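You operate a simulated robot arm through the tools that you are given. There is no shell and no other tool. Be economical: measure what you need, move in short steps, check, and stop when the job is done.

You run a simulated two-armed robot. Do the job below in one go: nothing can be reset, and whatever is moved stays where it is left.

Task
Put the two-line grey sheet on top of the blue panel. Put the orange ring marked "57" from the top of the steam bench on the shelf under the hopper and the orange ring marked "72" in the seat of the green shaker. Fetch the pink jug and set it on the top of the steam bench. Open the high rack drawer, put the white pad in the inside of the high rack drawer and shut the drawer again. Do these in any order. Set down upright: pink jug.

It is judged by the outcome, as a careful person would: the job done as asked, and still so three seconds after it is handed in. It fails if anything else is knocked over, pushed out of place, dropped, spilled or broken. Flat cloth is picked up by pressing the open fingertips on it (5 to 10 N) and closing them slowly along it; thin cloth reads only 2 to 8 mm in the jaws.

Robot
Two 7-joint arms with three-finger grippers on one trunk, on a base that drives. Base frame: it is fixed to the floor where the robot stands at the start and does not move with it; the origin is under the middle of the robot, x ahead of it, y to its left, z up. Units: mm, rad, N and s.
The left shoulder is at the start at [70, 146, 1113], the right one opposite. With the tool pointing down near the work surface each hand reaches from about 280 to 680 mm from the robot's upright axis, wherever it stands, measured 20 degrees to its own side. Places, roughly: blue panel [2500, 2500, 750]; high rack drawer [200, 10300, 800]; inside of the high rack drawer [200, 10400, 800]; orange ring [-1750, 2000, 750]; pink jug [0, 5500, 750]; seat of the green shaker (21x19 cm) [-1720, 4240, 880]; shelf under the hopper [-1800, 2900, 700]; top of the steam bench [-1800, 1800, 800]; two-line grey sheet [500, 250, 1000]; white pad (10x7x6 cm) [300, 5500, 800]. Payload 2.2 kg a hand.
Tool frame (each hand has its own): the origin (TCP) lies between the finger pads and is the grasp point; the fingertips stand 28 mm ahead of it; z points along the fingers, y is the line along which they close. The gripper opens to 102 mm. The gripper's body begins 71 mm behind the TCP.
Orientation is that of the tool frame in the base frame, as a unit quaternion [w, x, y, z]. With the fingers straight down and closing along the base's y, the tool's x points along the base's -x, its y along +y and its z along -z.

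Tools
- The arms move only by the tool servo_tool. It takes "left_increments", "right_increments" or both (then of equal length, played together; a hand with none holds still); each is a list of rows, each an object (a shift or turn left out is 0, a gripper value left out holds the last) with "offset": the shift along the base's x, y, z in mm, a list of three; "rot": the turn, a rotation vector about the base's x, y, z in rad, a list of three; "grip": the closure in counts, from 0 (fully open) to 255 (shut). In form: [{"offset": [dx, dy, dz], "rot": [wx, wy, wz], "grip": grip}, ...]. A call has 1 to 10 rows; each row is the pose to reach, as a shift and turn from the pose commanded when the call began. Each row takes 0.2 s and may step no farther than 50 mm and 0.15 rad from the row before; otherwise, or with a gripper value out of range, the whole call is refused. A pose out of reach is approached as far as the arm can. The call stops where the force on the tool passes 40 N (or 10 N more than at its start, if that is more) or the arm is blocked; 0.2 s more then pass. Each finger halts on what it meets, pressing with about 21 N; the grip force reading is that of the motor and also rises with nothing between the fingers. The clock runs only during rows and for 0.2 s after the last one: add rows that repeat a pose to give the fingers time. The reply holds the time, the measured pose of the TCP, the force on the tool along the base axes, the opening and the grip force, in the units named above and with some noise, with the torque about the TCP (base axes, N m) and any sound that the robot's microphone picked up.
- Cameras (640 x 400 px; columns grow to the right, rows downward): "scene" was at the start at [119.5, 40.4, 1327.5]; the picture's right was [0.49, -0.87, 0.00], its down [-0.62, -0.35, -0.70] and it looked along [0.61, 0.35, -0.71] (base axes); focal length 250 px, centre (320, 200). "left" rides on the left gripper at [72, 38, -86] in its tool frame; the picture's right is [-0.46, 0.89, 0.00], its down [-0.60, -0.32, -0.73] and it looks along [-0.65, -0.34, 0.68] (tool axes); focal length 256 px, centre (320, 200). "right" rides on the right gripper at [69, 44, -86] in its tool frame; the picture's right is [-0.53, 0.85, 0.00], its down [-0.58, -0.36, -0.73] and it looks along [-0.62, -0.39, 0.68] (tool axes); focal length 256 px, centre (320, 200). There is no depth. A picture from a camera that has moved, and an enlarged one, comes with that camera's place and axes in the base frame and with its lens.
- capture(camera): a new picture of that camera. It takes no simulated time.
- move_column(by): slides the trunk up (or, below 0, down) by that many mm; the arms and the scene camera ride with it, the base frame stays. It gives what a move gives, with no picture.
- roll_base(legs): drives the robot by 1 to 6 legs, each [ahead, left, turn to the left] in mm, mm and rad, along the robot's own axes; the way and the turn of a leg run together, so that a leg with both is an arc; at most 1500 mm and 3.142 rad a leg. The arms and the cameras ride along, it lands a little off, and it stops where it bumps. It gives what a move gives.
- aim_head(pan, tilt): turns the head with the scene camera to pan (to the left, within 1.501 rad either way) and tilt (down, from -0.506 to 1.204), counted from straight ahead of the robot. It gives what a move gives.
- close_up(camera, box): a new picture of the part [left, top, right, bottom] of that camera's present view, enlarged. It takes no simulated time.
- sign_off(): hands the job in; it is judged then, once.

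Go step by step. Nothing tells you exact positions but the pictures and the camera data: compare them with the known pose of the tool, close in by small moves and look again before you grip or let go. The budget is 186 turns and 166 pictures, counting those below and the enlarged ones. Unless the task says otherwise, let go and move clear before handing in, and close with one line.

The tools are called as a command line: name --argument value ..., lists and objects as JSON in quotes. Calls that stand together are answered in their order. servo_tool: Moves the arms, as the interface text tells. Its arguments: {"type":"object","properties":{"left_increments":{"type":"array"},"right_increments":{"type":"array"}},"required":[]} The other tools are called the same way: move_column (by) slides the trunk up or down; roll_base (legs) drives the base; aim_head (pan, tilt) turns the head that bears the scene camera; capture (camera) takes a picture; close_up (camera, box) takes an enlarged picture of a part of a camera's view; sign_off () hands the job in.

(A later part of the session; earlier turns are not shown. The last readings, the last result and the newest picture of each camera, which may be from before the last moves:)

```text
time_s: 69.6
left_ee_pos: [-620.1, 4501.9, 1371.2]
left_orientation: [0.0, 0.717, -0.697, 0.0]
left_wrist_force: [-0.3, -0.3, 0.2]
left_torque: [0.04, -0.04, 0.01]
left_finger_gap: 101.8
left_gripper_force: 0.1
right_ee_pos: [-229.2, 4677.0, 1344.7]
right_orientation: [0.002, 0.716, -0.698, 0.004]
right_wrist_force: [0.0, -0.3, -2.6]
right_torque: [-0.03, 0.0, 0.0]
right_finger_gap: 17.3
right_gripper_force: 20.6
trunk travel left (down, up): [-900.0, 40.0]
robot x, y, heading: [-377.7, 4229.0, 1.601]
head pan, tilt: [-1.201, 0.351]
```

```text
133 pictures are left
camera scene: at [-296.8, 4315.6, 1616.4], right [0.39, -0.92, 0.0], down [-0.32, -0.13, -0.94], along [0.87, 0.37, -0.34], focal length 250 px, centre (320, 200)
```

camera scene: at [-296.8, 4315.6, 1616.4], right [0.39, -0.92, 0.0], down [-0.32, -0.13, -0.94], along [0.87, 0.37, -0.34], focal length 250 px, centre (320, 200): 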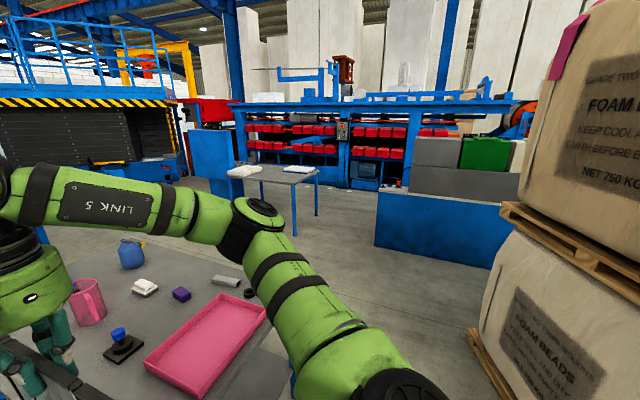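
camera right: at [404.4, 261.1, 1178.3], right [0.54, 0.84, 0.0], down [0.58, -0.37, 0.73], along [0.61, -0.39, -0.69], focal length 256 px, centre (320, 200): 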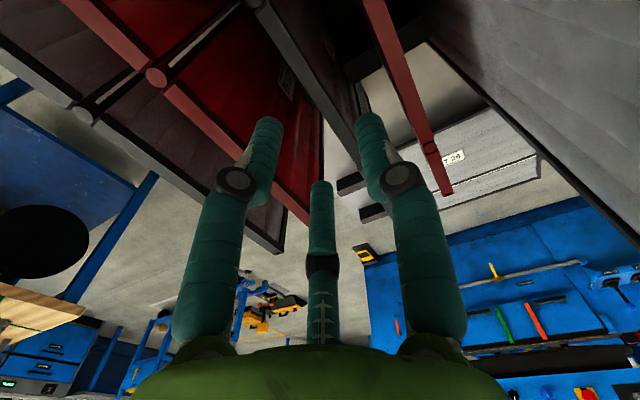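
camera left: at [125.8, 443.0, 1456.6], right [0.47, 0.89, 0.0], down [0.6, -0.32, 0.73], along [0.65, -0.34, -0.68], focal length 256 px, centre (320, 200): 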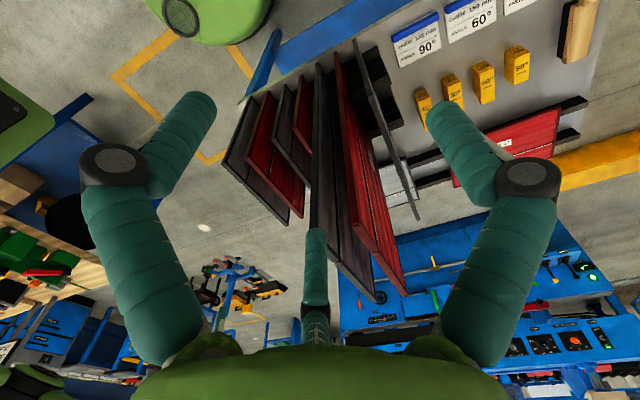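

Corridor between the cabinet and pallet is wide. I'll turn east and drive on, then look south.

roll_base --legs '[[0, 0, -1.6], [1200, 150, 0], [1150, 0, 0]]'

aim_head --pan -1.2 --tilt 0.5

capture --camera "scene"

```text
time_s: 84.9
left_ee_pos: [2250.4, 4739.2, 1370.8]
left_orientation: [0.001, -0.028, 1.0, 0.0]
left_wrist_force: [-0.6, -0.6, -0.5]
left_torque: [0.01, 0.01, 0.01]
left_finger_gap: 102.2
left_gripper_force: 0.0
right_ee_pos: [2429.5, 4354.5, 1347.1]
right_orientation: [-0.012, -0.034, 0.999, 0.0]
right_wrist_force: [-7.6, 0.5, -3.5]
right_torque: [0.05, 0.01, 0.3]
right_finger_gap: 16.7
right_gripper_force: 21.2
trunk travel left (down, up): [-900.0, 40.0]
robot x, y, heading: [1987.5, 4492.1, 0.058]
head pan, tilt: [-1.201, 0.351]
stopped in leg 3: the force on the tool passed its limit at 57 N (the readings are from after the stop); the commanded pose is now the measured one
```

```text
time_s: 85.6
left_ee_pos: [2249.6, 4739.1, 1371.6]
left_orientation: [0.002, -0.029, 1.0, -0.001]
left_wrist_force: [0.0, 0.4, -1.4]
left_torque: [0.0, 0.05, 0.0]
left_finger_gap: 102.2
left_gripper_force: 0.2
right_ee_pos: [2429.3, 4354.2, 1347.8]
right_orientation: [-0.009, -0.032, 0.999, 0.0]
right_wrist_force: [-9.1, -0.1, -3.9]
right_torque: [0.17, 0.16, 0.3]
right_finger_gap: 16.9
right_gripper_force: 21.2
trunk travel left (down, up): [-900.0, 40.0]
robot x, y, heading: [1990.4, 4492.9, 0.054]
head pan, tilt: [-1.201, 0.499]
```

```text
132 pictures are left
camera scene: at [2068.9, 4412.0, 1603.0], right [-0.91, -0.41, 0.0], down [-0.19, 0.44, -0.88], along [0.36, -0.8, -0.48], focal length 250 px, centre (320, 200)
```

scene: 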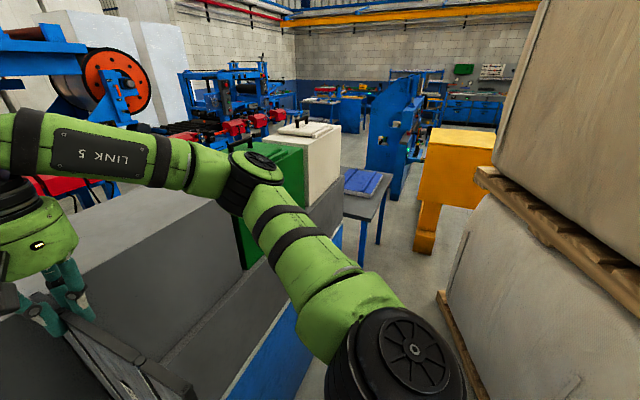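

The hanging sheet bumped a tall grey block on the cabinet. I'll back off and check both.

roll_base --legs '[[-250, 0, 0]]'

aim_head --pan -0.2 --tilt 0.6

capture --camera "scene"

capture --camera "left"

```text
time_s: 87.5
left_ee_pos: [2004.6, 4726.1, 1370.2]
left_orientation: [-0.002, -0.027, 1.0, 0.0]
left_wrist_force: [0.7, 0.3, -0.5]
left_torque: [0.05, 0.02, 0.02]
left_finger_gap: 101.9
left_gripper_force: 0.0
right_ee_pos: [2184.8, 4340.6, 1344.2]
right_orientation: [-0.012, -0.032, 0.999, 0.0]
right_wrist_force: [1.3, -0.7, -2.6]
right_torque: [-0.12, -0.15, 0.13]
right_finger_gap: 17.1
right_gripper_force: 20.9
trunk travel left (down, up): [-900.0, 40.0]
robot x, y, heading: [1734.2, 4477.4, 0.054]
head pan, tilt: [-1.201, 0.499]
```

```text
time_s: 88.7
left_ee_pos: [2000.3, 4726.0, 1370.5]
left_orientation: [0.0, -0.028, 1.0, 0.0]
left_wrist_force: [0.5, -0.5, -0.2]
left_torque: [0.01, -0.02, 0.0]
left_finger_gap: 102.1
left_gripper_force: 0.1
right_ee_pos: [2181.5, 4340.3, 1345.1]
right_orientation: [-0.011, -0.032, 0.999, 0.0]
right_wrist_force: [0.7, -0.9, -2.3]
right_torque: [-0.11, -0.23, 0.31]
right_finger_gap: 16.3
right_gripper_force: 20.9
trunk travel left (down, up): [-900.0, 40.0]
robot x, y, heading: [1731.3, 4474.8, 0.053]
head pan, tilt: [-0.201, 0.6]
```

```text
131 pictures are left
camera scene: at [1870.2, 4468.0, 1593.5], right [-0.15, -0.99, 0.0], down [-0.56, 0.08, -0.82], along [0.82, -0.12, -0.57], focal length 250 px, centre (320, 200)
```

scene: 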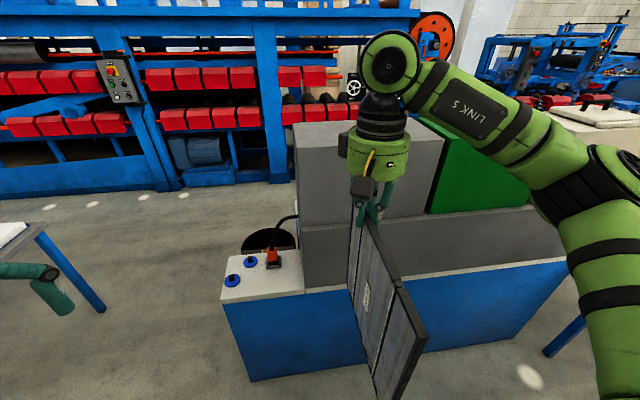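

```text
130 pictures are left
camera left: at [1926.4, 4759.8, 1456.7], right [0.41, 0.91, 0.0], down [0.62, -0.28, 0.73], along [0.66, -0.3, -0.68], focal length 256 px, centre (320, 200)
```

left: 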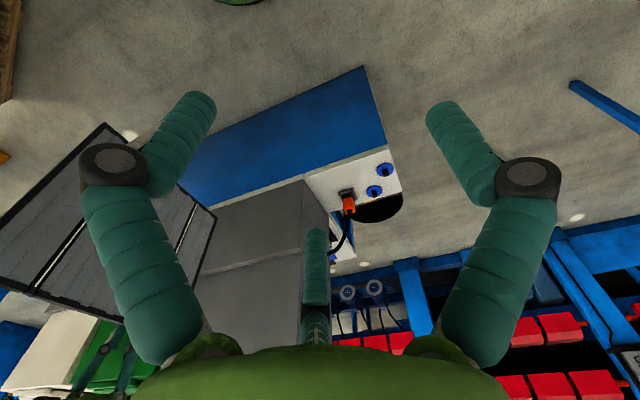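

The block seems unmoved; the sheet only tilted ~10° in the grip, which I can correct by hand yaw. I'll turn south now.

roll_base --legs '[[0, 0, -1.57], [200, 180, 0]]'

aim_head --pan 0.2 --tilt 0.5

capture --camera "scene"

```text
time_s: 94.4
left_ee_pos: [2169.0, 4026.3, 1371.8]
left_orientation: [0.002, 0.684, 0.73, 0.001]
left_wrist_force: [0.0, -0.2, -0.2]
left_torque: [-0.02, -0.03, 0.01]
left_finger_gap: 102.1
left_gripper_force: 0.0
right_ee_pos: [1785.9, 3840.8, 1346.6]
right_orientation: [-0.006, 0.68, 0.733, 0.008]
right_wrist_force: [-1.2, 0.8, -2.5]
right_torque: [-0.18, -0.01, 0.01]
right_finger_gap: 15.1
right_gripper_force: 20.9
trunk travel left (down, up): [-900.0, 40.0]
robot x, y, heading: [1920.5, 4284.1, -1.501]
head pan, tilt: [-0.201, 0.6]
```

```text
time_s: 95.3
left_ee_pos: [2173.4, 4023.4, 1371.1]
left_orientation: [0.0, 0.683, 0.73, -0.001]
left_wrist_force: [-0.6, -0.1, -0.1]
left_torque: [0.02, 0.03, 0.01]
left_finger_gap: 101.9
left_gripper_force: 0.0
right_ee_pos: [1789.5, 3837.5, 1344.6]
right_orientation: [-0.007, 0.68, 0.733, 0.008]
right_wrist_force: [0.8, 0.1, -3.1]
right_torque: [-0.2, 0.02, -0.01]
right_finger_gap: 15.2
right_gripper_force: 21.1
trunk travel left (down, up): [-900.0, 40.0]
robot x, y, heading: [1923.2, 4291.2, -1.504]
head pan, tilt: [0.201, 0.499]
```

```text
129 pictures are left
camera scene: at [1948.6, 4149.7, 1602.6], right [-0.96, -0.26, 0.0], down [-0.13, 0.46, -0.88], along [0.23, -0.85, -0.48], focal length 250 px, centre (320, 200)
```

scene: 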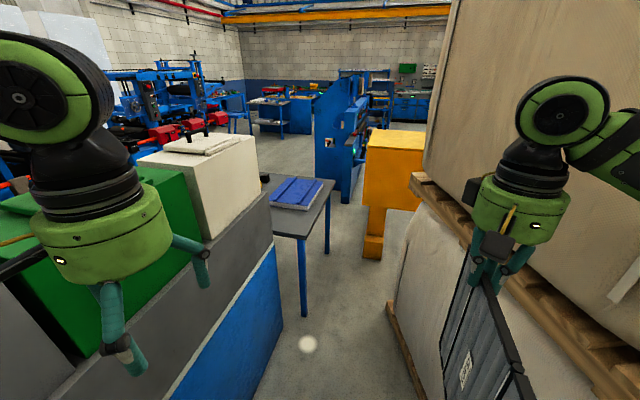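

close_up --camera "scene" --box '[400, 140, 600, 400]'

close_up --camera "scene" --box '[240, 140, 460, 330]'

capture --camera "right"

```text
1.54 times, centred on (500, 270) of scene
camera zoom: at [1948.6, 4149.7, 1602.6], right [-0.96, -0.26, 0.0], down [-0.13, 0.46, -0.88], along [0.23, -0.85, -0.48], focal length 384 px, centre (43, 92)
```

zoom: 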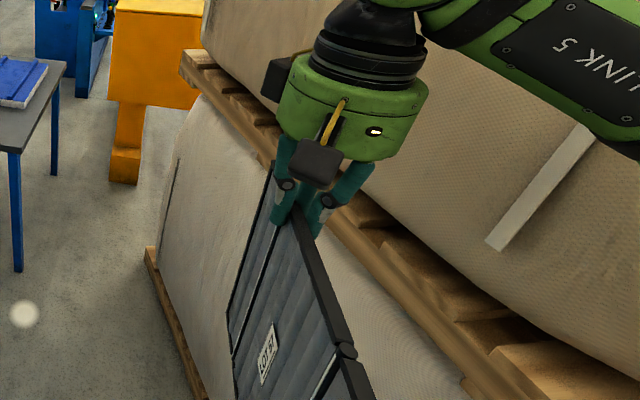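

```text
2.11 times, centred on (350, 235) of scene
camera zoom: at [1948.6, 4149.7, 1602.6], right [-0.96, -0.26, 0.0], down [-0.13, 0.46, -0.88], along [0.23, -0.85, -0.48], focal length 525 px, centre (257, 126)
```

zoom: 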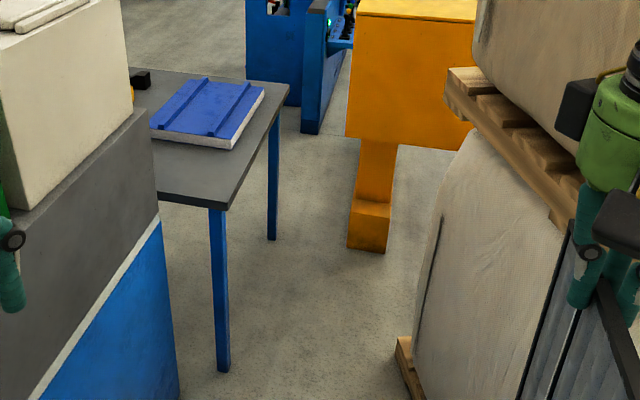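

```text
126 pictures are left
camera right: at [1826.3, 3908.3, 1432.8], right [0.88, -0.47, -0.01], down [-0.32, -0.62, 0.72], along [-0.34, -0.63, -0.7], focal length 256 px, centre (320, 200)
```

right: 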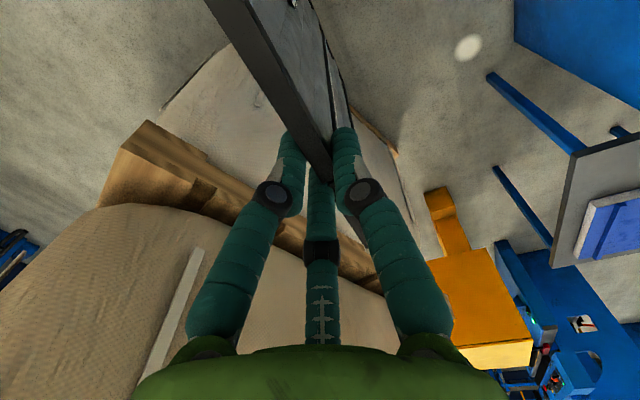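

The sheet slid in the grip when it bumped: the right fingers now hold it near its far end and shallowly. I'll move it gently toward the centre and regrip it with the left hand nearer its middle.

servo_tool --right_increments '[{"offset": [13, -4, 0]}, {"offset": [26, -8, 0]}, {"offset": [39, -12, 0]}, {"offset": [52, -16, 0]}, {"offset": [64, -20, 0]}, {"offset": [77, -25, 0]}, {"offset": [90, -29, 0]}, {"offset": [103, -33, 0]}, {"offset": [103, -33, 0]}]'

aim_head --pan -0.2 --tilt 0.8

capture --camera "scene"

capture --camera "left"

```text
time_s: 97.3
left_ee_pos: [2171.8, 4024.1, 1371.6]
left_orientation: [0.0, 0.684, 0.73, 0.001]
left_wrist_force: [0.0, 0.0, 0.2]
left_torque: [-0.01, -0.02, 0.04]
left_finger_gap: 102.3
left_gripper_force: 0.1
right_ee_pos: [1891.8, 3805.1, 1346.3]
right_orientation: [-0.008, 0.68, 0.733, 0.008]
right_wrist_force: [-1.3, -0.7, -3.2]
right_torque: [-0.19, 0.0, 0.01]
right_finger_gap: 15.0
right_gripper_force: 21.4
trunk travel left (down, up): [-900.0, 40.0]
robot x, y, heading: [1922.3, 4287.4, -1.506]
head pan, tilt: [0.201, 0.499]
```

```text
time_s: 98.2
left_ee_pos: [2170.6, 4024.9, 1372.1]
left_orientation: [0.0, 0.683, 0.73, 0.0]
left_wrist_force: [0.4, 0.6, 0.6]
left_torque: [-0.03, -0.02, -0.01]
left_finger_gap: 102.1
left_gripper_force: 0.1
right_ee_pos: [1891.6, 3805.1, 1346.3]
right_orientation: [-0.007, 0.68, 0.733, 0.008]
right_wrist_force: [0.9, 0.2, -2.6]
right_torque: [-0.16, -0.01, 0.0]
right_finger_gap: 15.1
right_gripper_force: 21.1
trunk travel left (down, up): [-900.0, 40.0]
robot x, y, heading: [1920.5, 4287.0, -1.504]
head pan, tilt: [-0.201, 0.799]
```

```text
125 pictures are left
camera scene: at [1912.9, 4158.6, 1576.8], right [-0.99, 0.13, 0.0], down [0.1, 0.71, -0.7], along [-0.09, -0.69, -0.72], focal length 250 px, centre (320, 200)
```

scene: 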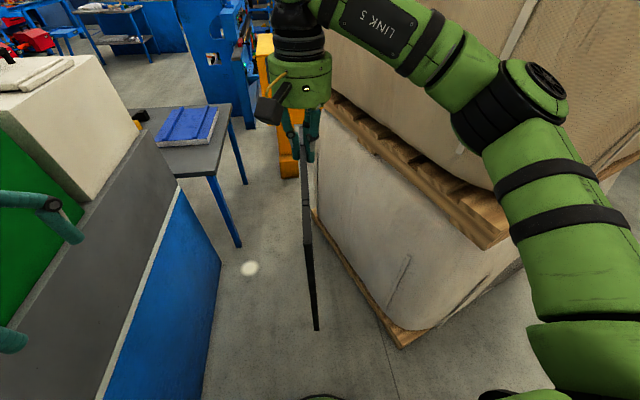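

```text
124 pictures are left
camera left: at [2205.4, 4099.3, 1457.0], right [0.91, -0.41, 0.0], down [-0.28, -0.62, 0.73], along [-0.3, -0.67, -0.68], focal length 256 px, centre (320, 200)
```

left: 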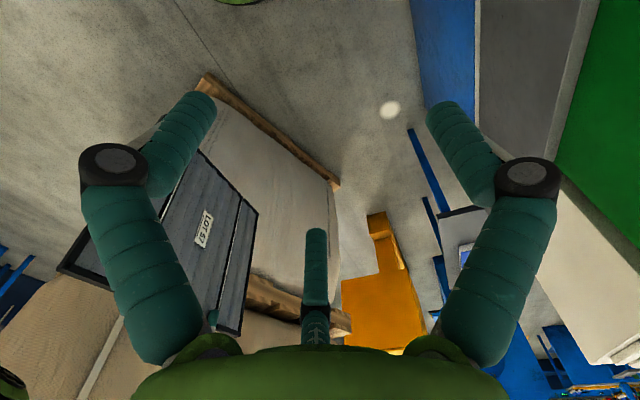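

The sheet hangs level with its centre about 57 mm behind the right hand. I'll hold its near end with the tilted left hand, then re-seat the right hand deeper at the centre.

servo_tool --left_increments '[{"offset": [0, 0, 40]}, {"offset": [-40, -10, 55], "rot": [-0.125, -0.008, 0]}, {"offset": [-84, -20, 55], "rot": [-0.25, -0.016, 0]}, {"offset": [-128, -31, 55], "rot": [-0.375, -0.025, 0]}, {"offset": [-172, -41, 55], "rot": [-0.499, -0.033, 0]}, {"offset": [-214, -51, 55], "rot": [-0.499, -0.033, 0]}, {"offset": [-254, -61, 55], "rot": [-0.499, -0.033, 0]}, {"offset": [-291, -70, 55], "rot": [-0.499, -0.033, 0]}]'

capture --camera "left"

capture --camera "scene"

```text
time_s: 100.0
left_ee_pos: [2019.3, 3964.4, 1430.3]
left_orientation: [0.18, 0.662, 0.707, -0.169]
left_wrist_force: [0.4, -0.8, 0.0]
left_torque: [0.03, -0.01, -0.03]
left_finger_gap: 102.0
left_gripper_force: 0.1
left hand out of reach, approached as far as the arm can: row 5, 6, 7, 8
right_ee_pos: [1892.1, 3804.4, 1345.5]
right_orientation: [-0.008, 0.68, 0.733, 0.008]
right_wrist_force: [-0.4, -0.8, -2.6]
right_torque: [-0.18, 0.01, 0.01]
right_finger_gap: 15.0
right_gripper_force: 21.1
trunk travel left (down, up): [-900.0, 40.0]
robot x, y, heading: [1923.9, 4287.6, -1.507]
head pan, tilt: [-0.201, 0.799]
```

```text
123 pictures are left
camera left: at [2051.5, 4073.3, 1470.8], right [0.91, -0.35, 0.22], down [-0.3, -0.2, 0.93], along [-0.28, -0.92, -0.29], focal length 256 px, centre (320, 200)
```

left: 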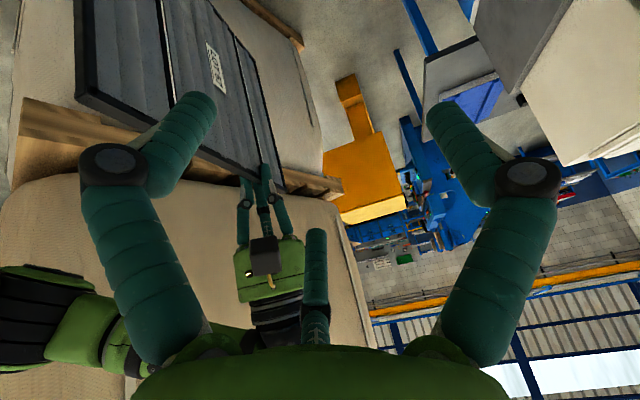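

```text
122 pictures are left
camera scene: at [1912.9, 4156.4, 1576.6], right [-0.99, 0.13, 0.0], down [0.1, 0.71, -0.7], along [-0.09, -0.69, -0.72], focal length 250 px, centre (320, 200)
```

scene: 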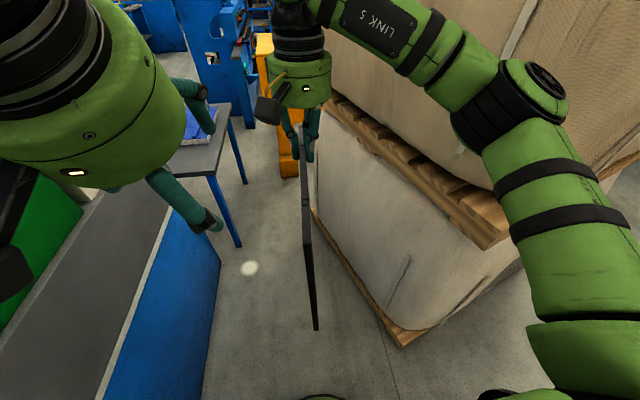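

The left hand can't cross that far, so I'll bring the sheet over to it slowly.

servo_tool --right_increments '[{"offset": [12, -5, 0]}, {"offset": [24, -10, 0]}, {"offset": [36, -15, 0]}, {"offset": [48, -20, 0]}, {"offset": [60, -26, 0]}, {"offset": [72, -31, 0]}, {"offset": [84, -36, 0]}, {"offset": [96, -41, 0]}, {"offset": [108, -46, 0]}, {"offset": [113, -50, 0]}]'

servo_tool --left_increments '[{"offset": [0, 0, 0]}]'

capture --camera "left"

```text
time_s: 102.2
left_ee_pos: [2021.0, 3968.4, 1431.5]
left_orientation: [0.18, 0.662, 0.707, -0.17]
left_wrist_force: [0.6, 0.7, 0.3]
left_torque: [0.02, 0.03, 0.0]
left_finger_gap: 102.1
left_gripper_force: 0.1
right_ee_pos: [2006.9, 3755.1, 1346.5]
right_orientation: [-0.007, 0.68, 0.733, 0.008]
right_wrist_force: [-0.6, -0.5, -3.5]
right_torque: [-0.18, 0.04, 0.04]
right_finger_gap: 15.1
right_gripper_force: 21.5
trunk travel left (down, up): [-900.0, 40.0]
robot x, y, heading: [1922.6, 4285.1, -1.502]
head pan, tilt: [-0.201, 0.799]
```

```text
time_s: 102.5
left_ee_pos: [2020.5, 3967.9, 1430.3]
left_orientation: [0.18, 0.662, 0.707, -0.169]
left_wrist_force: [0.5, 0.4, -0.9]
left_torque: [-0.01, 0.02, -0.02]
left_finger_gap: 101.9
left_gripper_force: 0.0
right_ee_pos: [2006.5, 3754.8, 1345.4]
right_orientation: [-0.008, 0.68, 0.733, 0.009]
right_wrist_force: [0.0, -0.2, -2.5]
right_torque: [-0.22, -0.01, -0.05]
right_finger_gap: 15.0
right_gripper_force: 21.0
trunk travel left (down, up): [-900.0, 40.0]
robot x, y, heading: [1920.4, 4287.6, -1.502]
head pan, tilt: [-0.201, 0.799]
```

```text
121 pictures are left
camera left: at [2051.6, 4075.4, 1471.1], right [0.91, -0.35, 0.22], down [-0.3, -0.2, 0.93], along [-0.28, -0.92, -0.29], focal length 256 px, centre (320, 200)
```

left: 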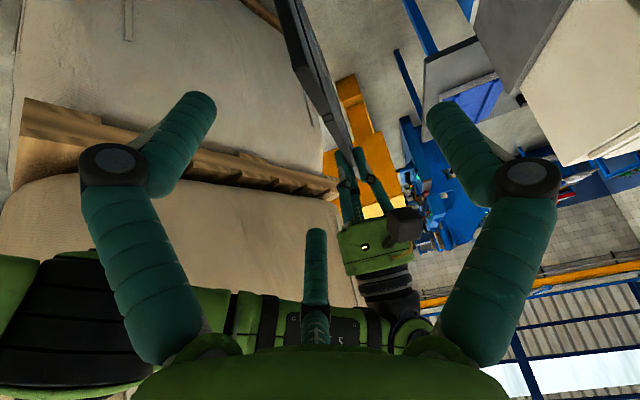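

close_up --camera "left" --box '[230, 0, 430, 240]'

close_up --camera "scene" --box '[160, 50, 360, 350]'

```text
1.67 times, centred on (330, 120) of left
camera zoom: at [2051.6, 4075.4, 1471.1], right [0.91, -0.35, 0.22], down [-0.3, -0.2, 0.93], along [-0.28, -0.92, -0.29], focal length 427 px, centre (303, 333)
```

zoom: 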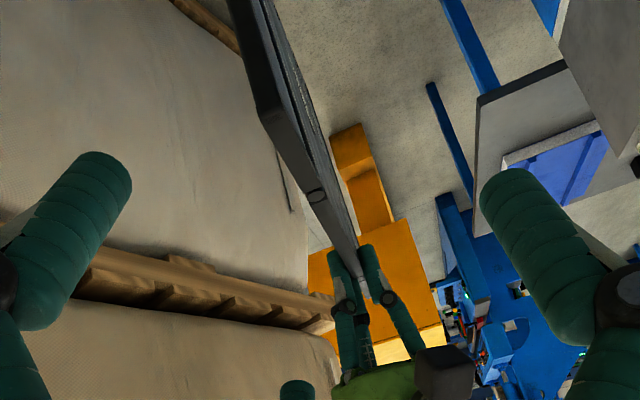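

```text
1.33 times, centred on (260, 200) of scene
camera zoom: at [1913.0, 4158.4, 1576.8], right [-0.99, 0.13, 0.0], down [0.1, 0.71, -0.7], along [-0.09, -0.69, -0.72], focal length 333 px, centre (400, 200)
```

zoom: 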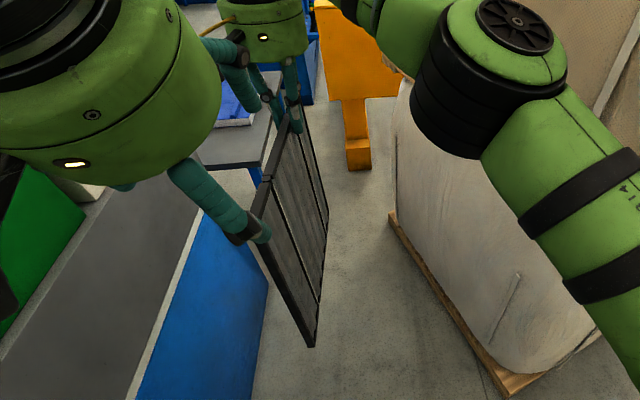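

The sheet's top edge actually runs through (2007,3755)→(2021,3935), slightly yawed. I'll adjust the left hand to that and descend partway.

servo_tool --left_increments '[{"offset": [0, -36, -10], "rot": [0, 0, -0.07]}, {"offset": [-1, -71, -20], "rot": [0, 0, -0.15]}, {"offset": [-1, -71, -50], "rot": [0, 0, -0.15]}]'

capture --camera "left"

```text
time_s: 103.3
left_ee_pos: [2018.4, 3894.3, 1380.3]
left_orientation: [0.166, 0.713, 0.656, -0.182]
left_wrist_force: [-0.4, 0.8, -0.3]
left_torque: [0.0, 0.01, 0.03]
left_finger_gap: 102.0
left_gripper_force: 0.1
right_ee_pos: [2006.2, 3754.7, 1345.0]
right_orientation: [-0.008, 0.68, 0.733, 0.008]
right_wrist_force: [-0.6, 0.1, -2.7]
right_torque: [-0.16, 0.05, 0.01]
right_finger_gap: 15.3
right_gripper_force: 20.7
trunk travel left (down, up): [-900.0, 40.0]
robot x, y, heading: [1920.3, 4284.8, -1.507]
head pan, tilt: [-0.201, 0.799]
```

```text
118 pictures are left
camera left: at [2066.1, 3996.7, 1421.0], right [0.85, -0.48, 0.22], down [-0.33, -0.15, 0.93], along [-0.42, -0.86, -0.29], focal length 256 px, centre (320, 200)
```

left: 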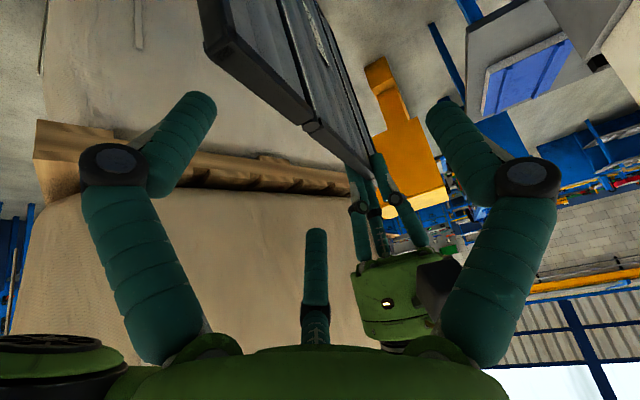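

servo_tool --left_increments '[{"offset": [-6, 0, -20], "rot": [0, 0, 0.06]}, {"offset": [-7, 0, -40], "rot": [0, 0, 0.06]}, {"offset": [-7, 0, -59], "rot": [0, 0, 0.06]}, {"offset": [-7, 0, -59], "rot": [0, 0, 0.06], "grip": 120}]'

capture --camera "left"

capture --camera "scene"

```text
time_s: 104.3
left_ee_pos: [2013.9, 3894.1, 1322.1]
left_orientation: [0.173, 0.692, 0.678, -0.178]
left_wrist_force: [-0.3, -0.2, 0.4]
left_torque: [0.02, -0.04, 0.01]
left_finger_gap: 53.9
left_gripper_force: 0.0
left hand out of reach, approached as far as the arm can: row 2
right_ee_pos: [2004.0, 3754.1, 1345.3]
right_orientation: [-0.008, 0.68, 0.733, 0.009]
right_wrist_force: [-0.6, -0.7, -2.5]
right_torque: [-0.18, -0.03, 0.0]
right_finger_gap: 15.3
right_gripper_force: 21.4
trunk travel left (down, up): [-900.0, 40.0]
robot x, y, heading: [1919.8, 4288.2, -1.506]
head pan, tilt: [-0.201, 0.799]
```

```text
117 pictures are left
camera left: at [2054.0, 3998.7, 1362.3], right [0.88, -0.43, 0.22], down [-0.32, -0.17, 0.93], along [-0.36, -0.89, -0.29], focal length 256 px, centre (320, 200)
```

left: 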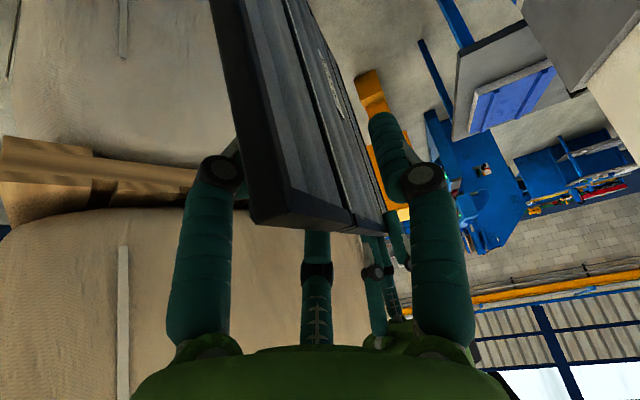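

```text
116 pictures are left
camera scene: at [1913.1, 4157.9, 1576.7], right [-0.99, 0.13, 0.0], down [0.1, 0.71, -0.7], along [-0.09, -0.69, -0.72], focal length 250 px, centre (320, 200)
```

scene: 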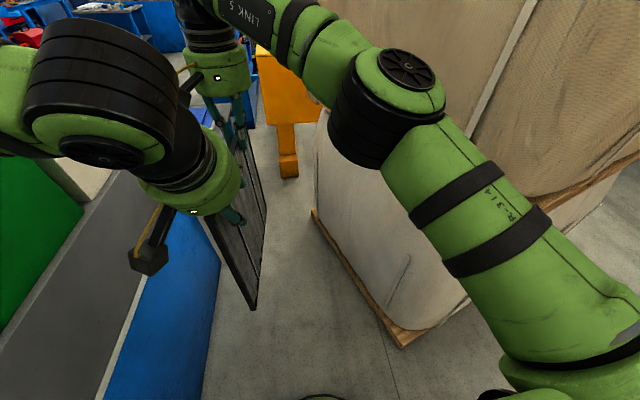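

The sheet stands between the left fingers. I'll close the left hand.

servo_tool --left_increments '[{"offset": [0, 0, 0], "grip": 180}, {"offset": [0, 0, 0], "grip": 255}, {"offset": [0, 0, 0]}, {"offset": [0, 0, 0]}]'

capture --camera "left"

```text
time_s: 105.3
left_ee_pos: [2012.5, 3894.4, 1323.1]
left_orientation: [0.173, 0.692, 0.678, -0.18]
left_wrist_force: [-5.1, -1.5, 0.7]
left_torque: [-0.19, 0.53, -0.9]
left_finger_gap: 17.6
left_gripper_force: 21.2
right_ee_pos: [2006.6, 3755.9, 1346.4]
right_orientation: [-0.008, 0.679, 0.734, 0.009]
right_wrist_force: [4.9, 1.9, -4.7]
right_torque: [-0.15, -0.64, 0.05]
right_finger_gap: 15.3
right_gripper_force: 21.1
trunk travel left (down, up): [-900.0, 40.0]
robot x, y, heading: [1920.9, 4286.4, -1.502]
head pan, tilt: [-0.201, 0.799]
```

```text
115 pictures are left
camera left: at [2053.7, 3999.2, 1362.8], right [0.88, -0.43, 0.22], down [-0.32, -0.17, 0.93], along [-0.36, -0.89, -0.28], focal length 256 px, centre (320, 200)
```

left: 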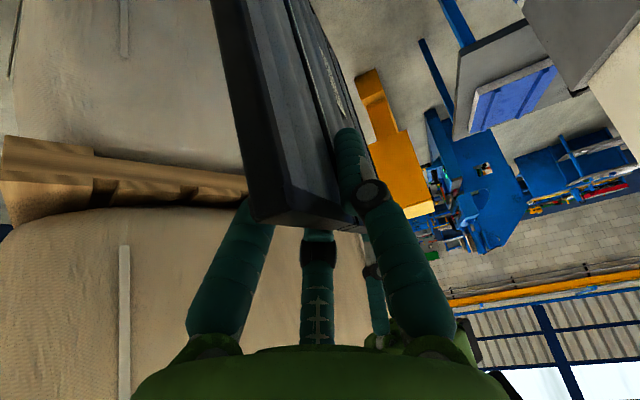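

Left grip is firm (17.6 mm). I'll open the right hand slightly in place and see whether the left alone keeps the sheet level.

servo_tool --right_increments '[{"offset": [0, 0, 0], "grip": 195}, {"offset": [0, 0, 0]}, {"offset": [0, 0, 0]}]'

capture --camera "left"

```text
time_s: 106.2
left_ee_pos: [2012.7, 3894.3, 1321.1]
left_orientation: [0.172, 0.691, 0.679, -0.179]
left_wrist_force: [-7.9, -8.0, 0.7]
left_torque: [0.19, 0.6, -1.0]
left_finger_gap: 17.9
left_gripper_force: 20.7
right_ee_pos: [2005.9, 3755.9, 1345.2]
right_orientation: [-0.008, 0.68, 0.733, 0.009]
right_wrist_force: [7.7, 9.1, -3.9]
right_torque: [-0.4, -0.78, -0.03]
right_finger_gap: 17.1
right_gripper_force: 0.0
trunk travel left (down, up): [-900.0, 40.0]
robot x, y, heading: [1923.5, 4288.9, -1.506]
head pan, tilt: [-0.201, 0.799]
```

```text
114 pictures are left
camera left: at [2053.9, 3998.9, 1362.7], right [0.88, -0.43, 0.22], down [-0.32, -0.17, 0.93], along [-0.36, -0.89, -0.28], focal length 256 px, centre (320, 200)
```

left: 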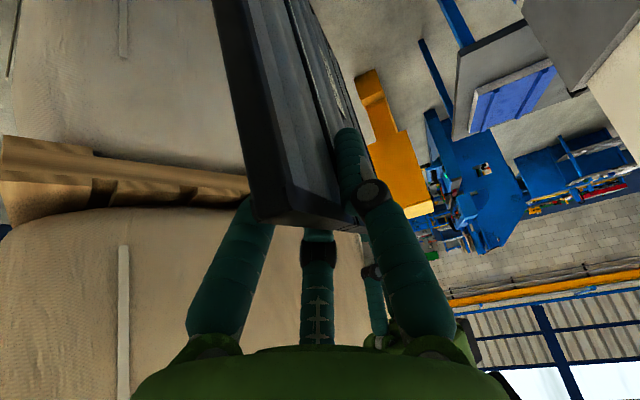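

servo_tool --right_increments '[{"offset": [0, 0, 0], "grip": 140}, {"offset": [0, 0, 0]}, {"offset": [0, 0, 0]}]'

capture --camera "right"

capture --camera "left"

```text
time_s: 107.0
left_ee_pos: [2012.6, 3893.2, 1322.4]
left_orientation: [0.173, 0.691, 0.678, -0.18]
left_wrist_force: [-7.6, -17.5, 4.8]
left_torque: [-0.22, 0.68, -0.9]
left_finger_gap: 18.8
left_gripper_force: 21.0
right_ee_pos: [2007.1, 3756.0, 1346.2]
right_orientation: [-0.008, 0.679, 0.734, 0.011]
right_wrist_force: [7.6, 17.8, -8.6]
right_torque: [-0.24, -0.76, -0.06]
right_finger_gap: 33.4
right_gripper_force: 0.0
trunk travel left (down, up): [-900.0, 40.0]
robot x, y, heading: [1925.0, 4287.5, -1.504]
head pan, tilt: [-0.201, 0.799]
```

```text
113 pictures are left
camera right: at [2043.0, 3825.9, 1432.7], right [0.88, -0.47, -0.01], down [-0.32, -0.62, 0.71], along [-0.34, -0.63, -0.7], focal length 256 px, centre (320, 200)
```

right: 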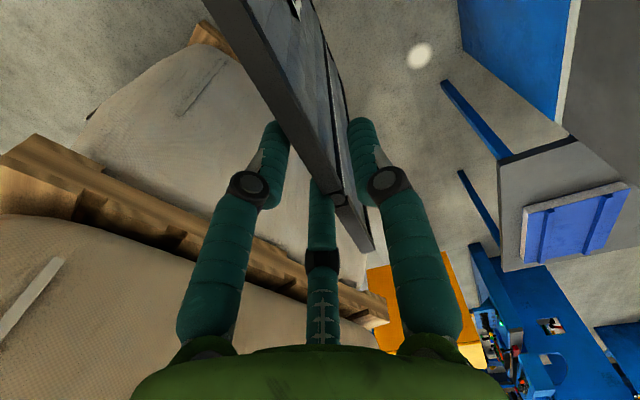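

```text
112 pictures are left
camera left: at [2054.0, 3998.4, 1362.9], right [0.88, -0.42, 0.22], down [-0.32, -0.17, 0.93], along [-0.36, -0.89, -0.28], focal length 256 px, centre (320, 200)
```

left: 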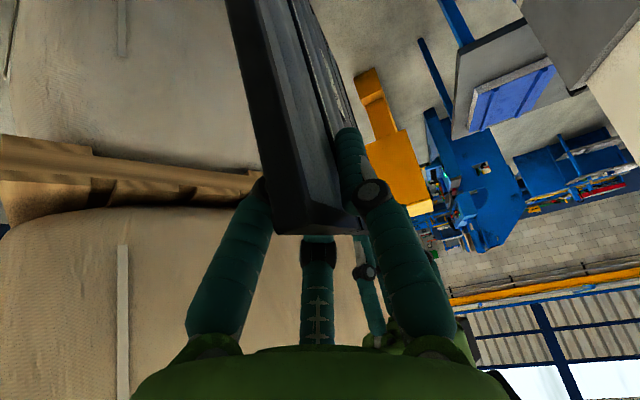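

servo_tool --right_increments '[{"offset": [0, 0, 0], "grip": 60}, {"offset": [0, 0, 0], "grip": 0}, {"offset": [0, 0, 0]}]'

capture --camera "right"

capture --camera "scene"

```text
time_s: 107.8
left_ee_pos: [2013.4, 3893.8, 1322.4]
left_orientation: [0.174, 0.691, 0.678, -0.179]
left_wrist_force: [-8.1, -17.8, 4.1]
left_torque: [-0.11, 0.73, -1.01]
left_finger_gap: 20.5
left_gripper_force: 20.4
right_ee_pos: [2006.7, 3754.6, 1346.6]
right_orientation: [-0.007, 0.679, 0.734, 0.01]
right_wrist_force: [7.8, 16.6, -7.8]
right_torque: [-0.24, -0.88, -0.05]
right_finger_gap: 86.2
right_gripper_force: 0.1
trunk travel left (down, up): [-900.0, 40.0]
robot x, y, heading: [1920.2, 4286.3, -1.504]
head pan, tilt: [-0.201, 0.799]
```

```text
111 pictures are left
camera right: at [2043.1, 3825.8, 1433.0], right [0.88, -0.47, -0.01], down [-0.32, -0.62, 0.71], along [-0.34, -0.63, -0.7], focal length 256 px, centre (320, 200)
```

right: 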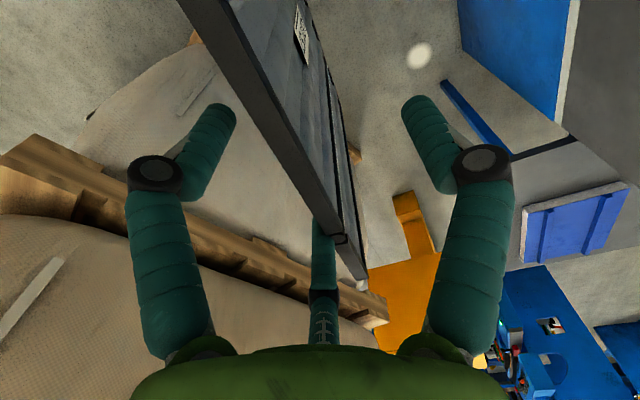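

```text
110 pictures are left
camera scene: at [1913.2, 4158.4, 1576.8], right [-0.99, 0.13, 0.0], down [0.1, 0.71, -0.7], along [-0.09, -0.69, -0.72], focal length 250 px, centre (320, 200)
```

scene: 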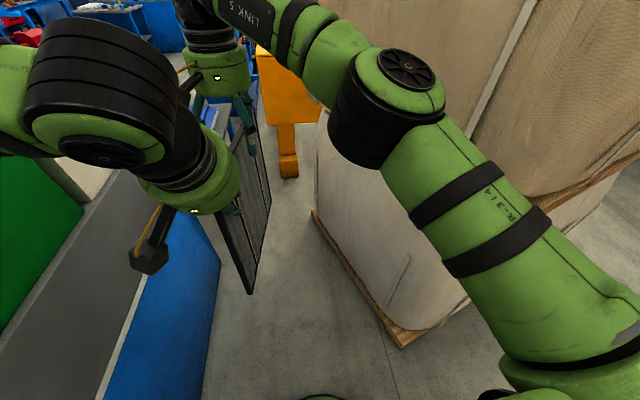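

The sheet now sits deeper between the right fingers, while the hands push on each other. I'll close the right hand again to secure it before anything slips.

servo_tool --right_increments '[{"offset": [0, 0, 0], "grip": 150}, {"offset": [0, 0, 0], "grip": 255}, {"offset": [0, 0, 0]}, {"offset": [0, 0, 0]}]'

capture --camera "right"

close_up --camera "scene" --box '[120, 0, 320, 300]'

```text
time_s: 108.4
left_ee_pos: [2011.5, 3901.8, 1318.2]
left_orientation: [0.165, 0.698, 0.676, -0.171]
left_wrist_force: [-3.7, 13.0, -0.7]
left_torque: [-0.37, 0.26, -0.42]
left_finger_gap: 17.4
left_gripper_force: 21.2
right_ee_pos: [2004.3, 3749.0, 1347.0]
right_orientation: [0.003, 0.685, 0.728, 0.004]
right_wrist_force: [2.9, -13.1, 0.2]
right_torque: [-0.11, -0.32, -0.14]
right_finger_gap: 16.1
right_gripper_force: 20.8
trunk travel left (down, up): [-900.0, 40.0]
robot x, y, heading: [1921.0, 4289.2, -1.504]
head pan, tilt: [-0.201, 0.799]
stopped in row 3 (left hand): the force on the tool passed its limit at 43 N (the readings are from after the stop); the commanded pose is now the measured one
```

```text
109 pictures are left
camera right: at [2041.5, 3820.0, 1432.5], right [0.88, -0.48, 0.01], down [-0.34, -0.6, 0.73], along [-0.35, -0.64, -0.69], focal length 256 px, centre (320, 200)
```

right: 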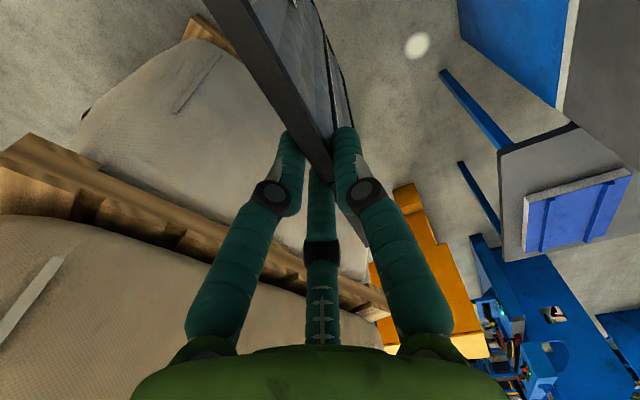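

```text
1.33 times, centred on (220, 150) of scene
camera zoom: at [1913.7, 4158.7, 1576.8], right [-0.99, 0.13, 0.0], down [0.1, 0.71, -0.7], along [-0.09, -0.69, -0.72], focal length 333 px, centre (453, 267)
```

zoom: 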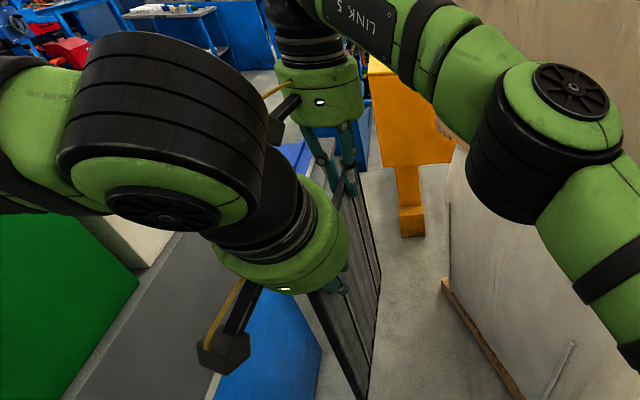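

Both hands hold the sheet, but the right camera touches the left wrist. I'll re-grip with the right hand 45 mm further ahead and deeper, so the left can later move close to the centre.

servo_tool --right_increments '[{"offset": [0, 0, 0], "grip": 150}, {"offset": [0, -22, -6], "grip": 150}, {"offset": [-1, -44, -20], "grip": 150}, {"offset": [-1, -44, -20], "grip": 150}]'

capture --camera "right"

```text
time_s: 109.4
left_ee_pos: [2011.8, 3896.4, 1318.1]
left_orientation: [0.167, 0.696, 0.676, -0.173]
left_wrist_force: [-4.3, -18.9, 0.1]
left_torque: [-0.21, -0.31, -0.4]
left_finger_gap: 18.8
left_gripper_force: 20.9
right_ee_pos: [1989.6, 3721.3, 1320.6]
right_orientation: [0.0, 0.684, 0.73, 0.006]
right_wrist_force: [3.9, 19.1, -1.4]
right_torque: [0.12, 0.31, 0.08]
right_finger_gap: 32.1
right_gripper_force: 0.1
right hand out of reach, approached as far as the arm can: row 2, 3, 4
trunk travel left (down, up): [-900.0, 40.0]
robot x, y, heading: [1923.9, 4289.8, -1.506]
head pan, tilt: [-0.201, 0.799]
```

```text
107 pictures are left
camera right: at [2026.1, 3792.3, 1407.1], right [0.88, -0.48, 0.0], down [-0.33, -0.61, 0.72], along [-0.34, -0.64, -0.69], focal length 256 px, centre (320, 200)
```

right: 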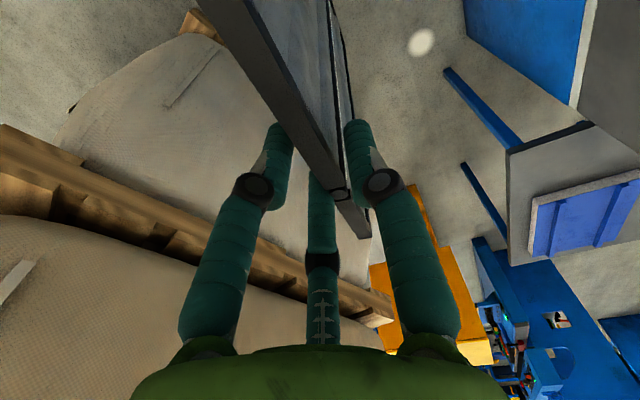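

capture --camera "left"

close_up --camera "scene" --box '[140, 20, 290, 220]'

```text
106 pictures are left
camera left: at [2052.4, 4000.2, 1361.0], right [0.87, -0.44, 0.22], down [-0.32, -0.18, 0.93], along [-0.36, -0.88, -0.3], focal length 256 px, centre (320, 200)
```

left: 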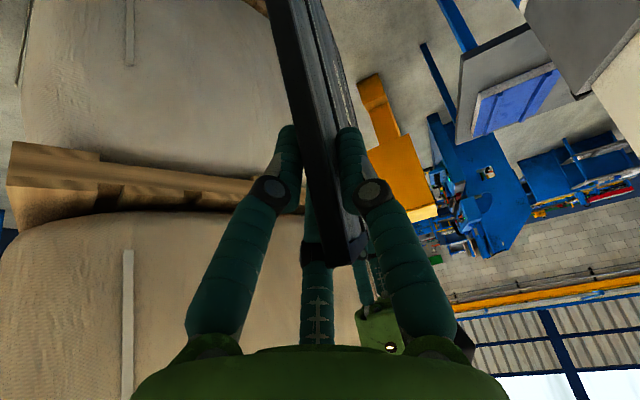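

```text
2.00 times, centred on (215, 120) of scene
camera zoom: at [1911.4, 4156.5, 1576.6], right [-0.99, 0.14, 0.0], down [0.1, 0.71, -0.7], along [-0.09, -0.69, -0.72], focal length 499 px, centre (530, 360)
```

zoom: 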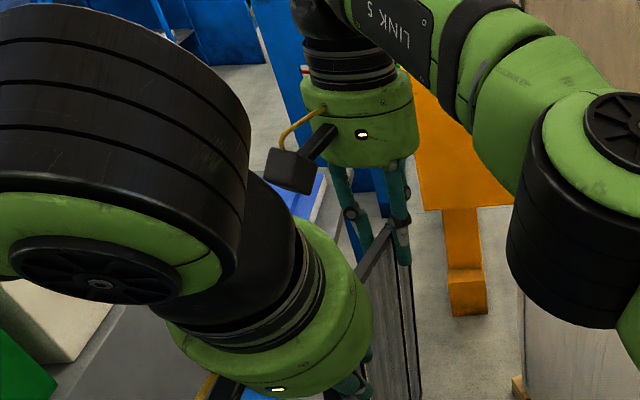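

servo_tool --right_increments '[{"offset": [0, 0, 0], "grip": 200}, {"offset": [0, 0, 0], "grip": 255}, {"offset": [0, 0, 0]}]'

capture --camera "right"

```text
time_s: 110.2
left_ee_pos: [2012.4, 3900.8, 1319.5]
left_orientation: [0.166, 0.697, 0.676, -0.172]
left_wrist_force: [-5.8, 1.8, 3.4]
left_torque: [-0.72, 0.02, -0.57]
left_finger_gap: 18.7
left_gripper_force: 20.9
right_ee_pos: [1990.8, 3721.4, 1321.5]
right_orientation: [0.001, 0.685, 0.728, 0.004]
right_wrist_force: [6.1, -1.1, -3.1]
right_torque: [-0.01, 0.01, -0.43]
right_finger_gap: 21.8
right_gripper_force: 21.2
trunk travel left (down, up): [-900.0, 40.0]
robot x, y, heading: [1919.7, 4288.9, -1.505]
head pan, tilt: [-0.201, 0.799]
```

```text
104 pictures are left
camera right: at [2027.9, 3793.3, 1407.6], right [0.88, -0.48, 0.0], down [-0.33, -0.6, 0.73], along [-0.35, -0.64, -0.69], focal length 256 px, centre (320, 200)
```

right: 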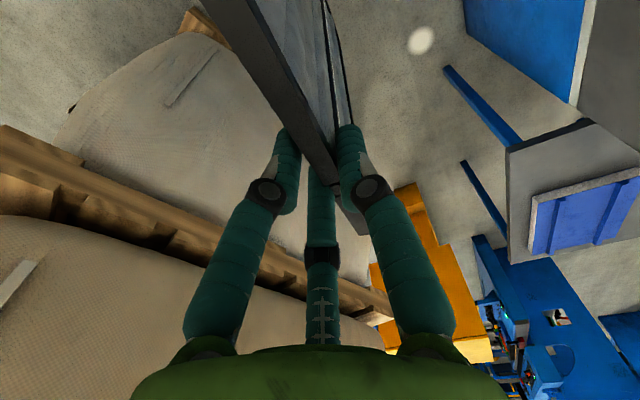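

Now the left hand opens, moves 46 mm toward the centre and closes again.

servo_tool --left_increments '[{"offset": [0, 0, 0], "grip": 140}, {"offset": [0, 0, 0], "grip": 140}, {"offset": [-3, -24, 3], "grip": 140}, {"offset": [-5, -46, 6], "grip": 140}, {"offset": [-5, -46, 6], "grip": 190}, {"offset": [-5, -46, 6], "grip": 255}, {"offset": [-5, -46, 6]}]'

capture --camera "left"

capture --camera "right"

```text
time_s: 111.8
left_ee_pos: [2016.8, 3853.0, 1329.9]
left_orientation: [0.164, 0.699, 0.675, -0.174]
left_wrist_force: [-15.9, 14.9, 8.8]
left_torque: [-0.79, 1.24, -1.43]
left_finger_gap: 22.6
left_gripper_force: 21.0
left hand out of reach, approached as far as the arm can: row 3, 4, 5, 6, 7
right_ee_pos: [1990.6, 3719.8, 1320.9]
right_orientation: [0.003, 0.686, 0.728, 0.004]
right_wrist_force: [15.0, -15.1, -8.8]
right_torque: [-0.43, -0.82, -0.97]
right_finger_gap: 21.3
right_gripper_force: 21.1
trunk travel left (down, up): [-900.0, 40.0]
robot x, y, heading: [1919.6, 4289.3, -1.506]
head pan, tilt: [-0.201, 0.799]
```

```text
103 pictures are left
camera left: at [2059.5, 3956.3, 1371.5], right [0.87, -0.44, 0.21], down [-0.32, -0.18, 0.93], along [-0.37, -0.88, -0.3], focal length 256 px, centre (320, 200)
```

left: 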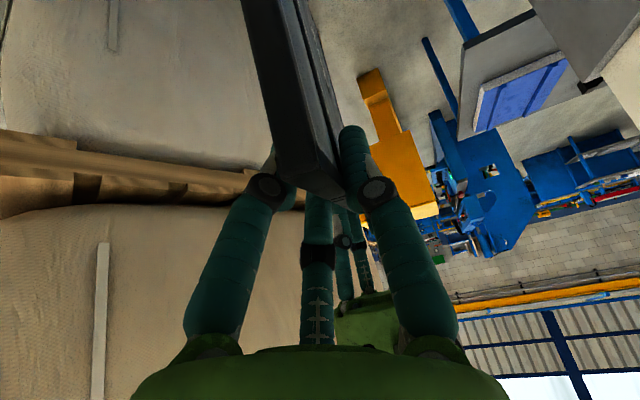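

```text
102 pictures are left
camera right: at [2027.6, 3791.2, 1406.5], right [0.88, -0.48, 0.01], down [-0.34, -0.6, 0.73], along [-0.35, -0.64, -0.69], focal length 256 px, centre (320, 200)
```

right: 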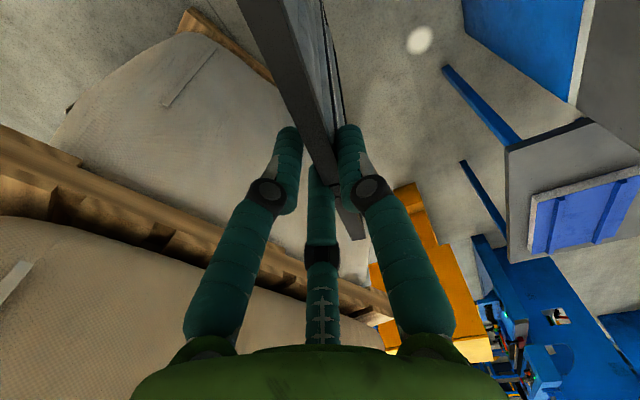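

Left now holds near the middle line of the sheet. I'll release the right hand and lift it away, then check how the sheet hangs.

servo_tool --right_increments '[{"offset": [0, 0, 0], "grip": 180}, {"offset": [0, 0, 0], "grip": 60}, {"offset": [0, 0, 0], "grip": 0}, {"offset": [0, 0, 0], "grip": 0}]'

capture --camera "left"

capture --camera "right"

```text
time_s: 112.8
left_ee_pos: [2018.1, 3852.9, 1330.0]
left_orientation: [0.167, 0.695, 0.677, -0.175]
left_wrist_force: [-11.7, -21.4, 0.3]
left_torque: [0.1, 0.51, -1.0]
left_finger_gap: 26.2
left_gripper_force: 20.7
right_ee_pos: [1992.4, 3723.4, 1321.0]
right_orientation: [0.0, 0.682, 0.731, 0.008]
right_wrist_force: [11.3, 22.4, -2.6]
right_torque: [-0.42, -0.4, 0.19]
right_finger_gap: 85.3
right_gripper_force: 0.1
trunk travel left (down, up): [-900.0, 40.0]
robot x, y, heading: [1923.1, 4288.2, -1.502]
head pan, tilt: [-0.201, 0.799]
```

```text
101 pictures are left
camera left: at [2060.7, 3956.2, 1371.5], right [0.87, -0.44, 0.21], down [-0.32, -0.18, 0.93], along [-0.37, -0.88, -0.3], focal length 256 px, centre (320, 200)
```

left: 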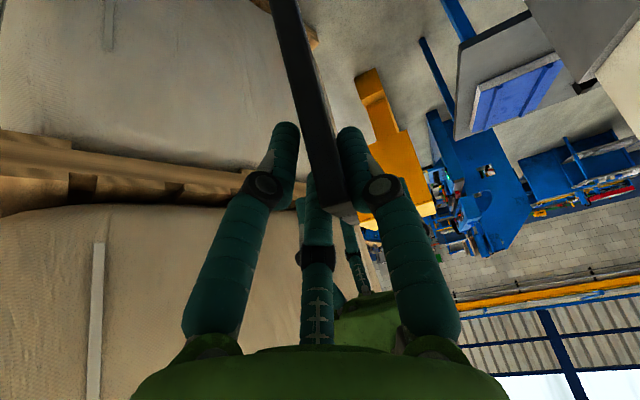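

```text
100 pictures are left
camera right: at [2028.8, 3795.4, 1408.2], right [0.88, -0.47, 0.0], down [-0.33, -0.61, 0.72], along [-0.34, -0.64, -0.69], focal length 256 px, centre (320, 200)
```

right: 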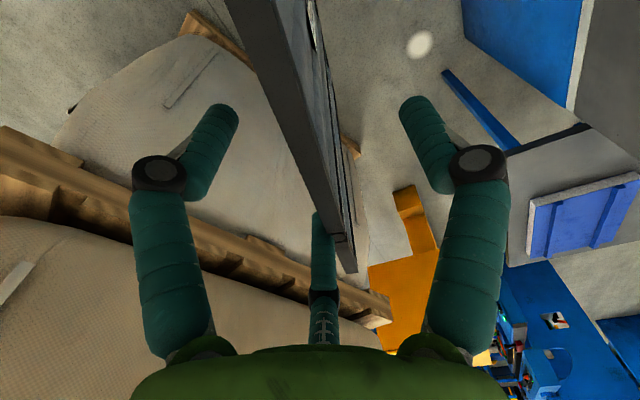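

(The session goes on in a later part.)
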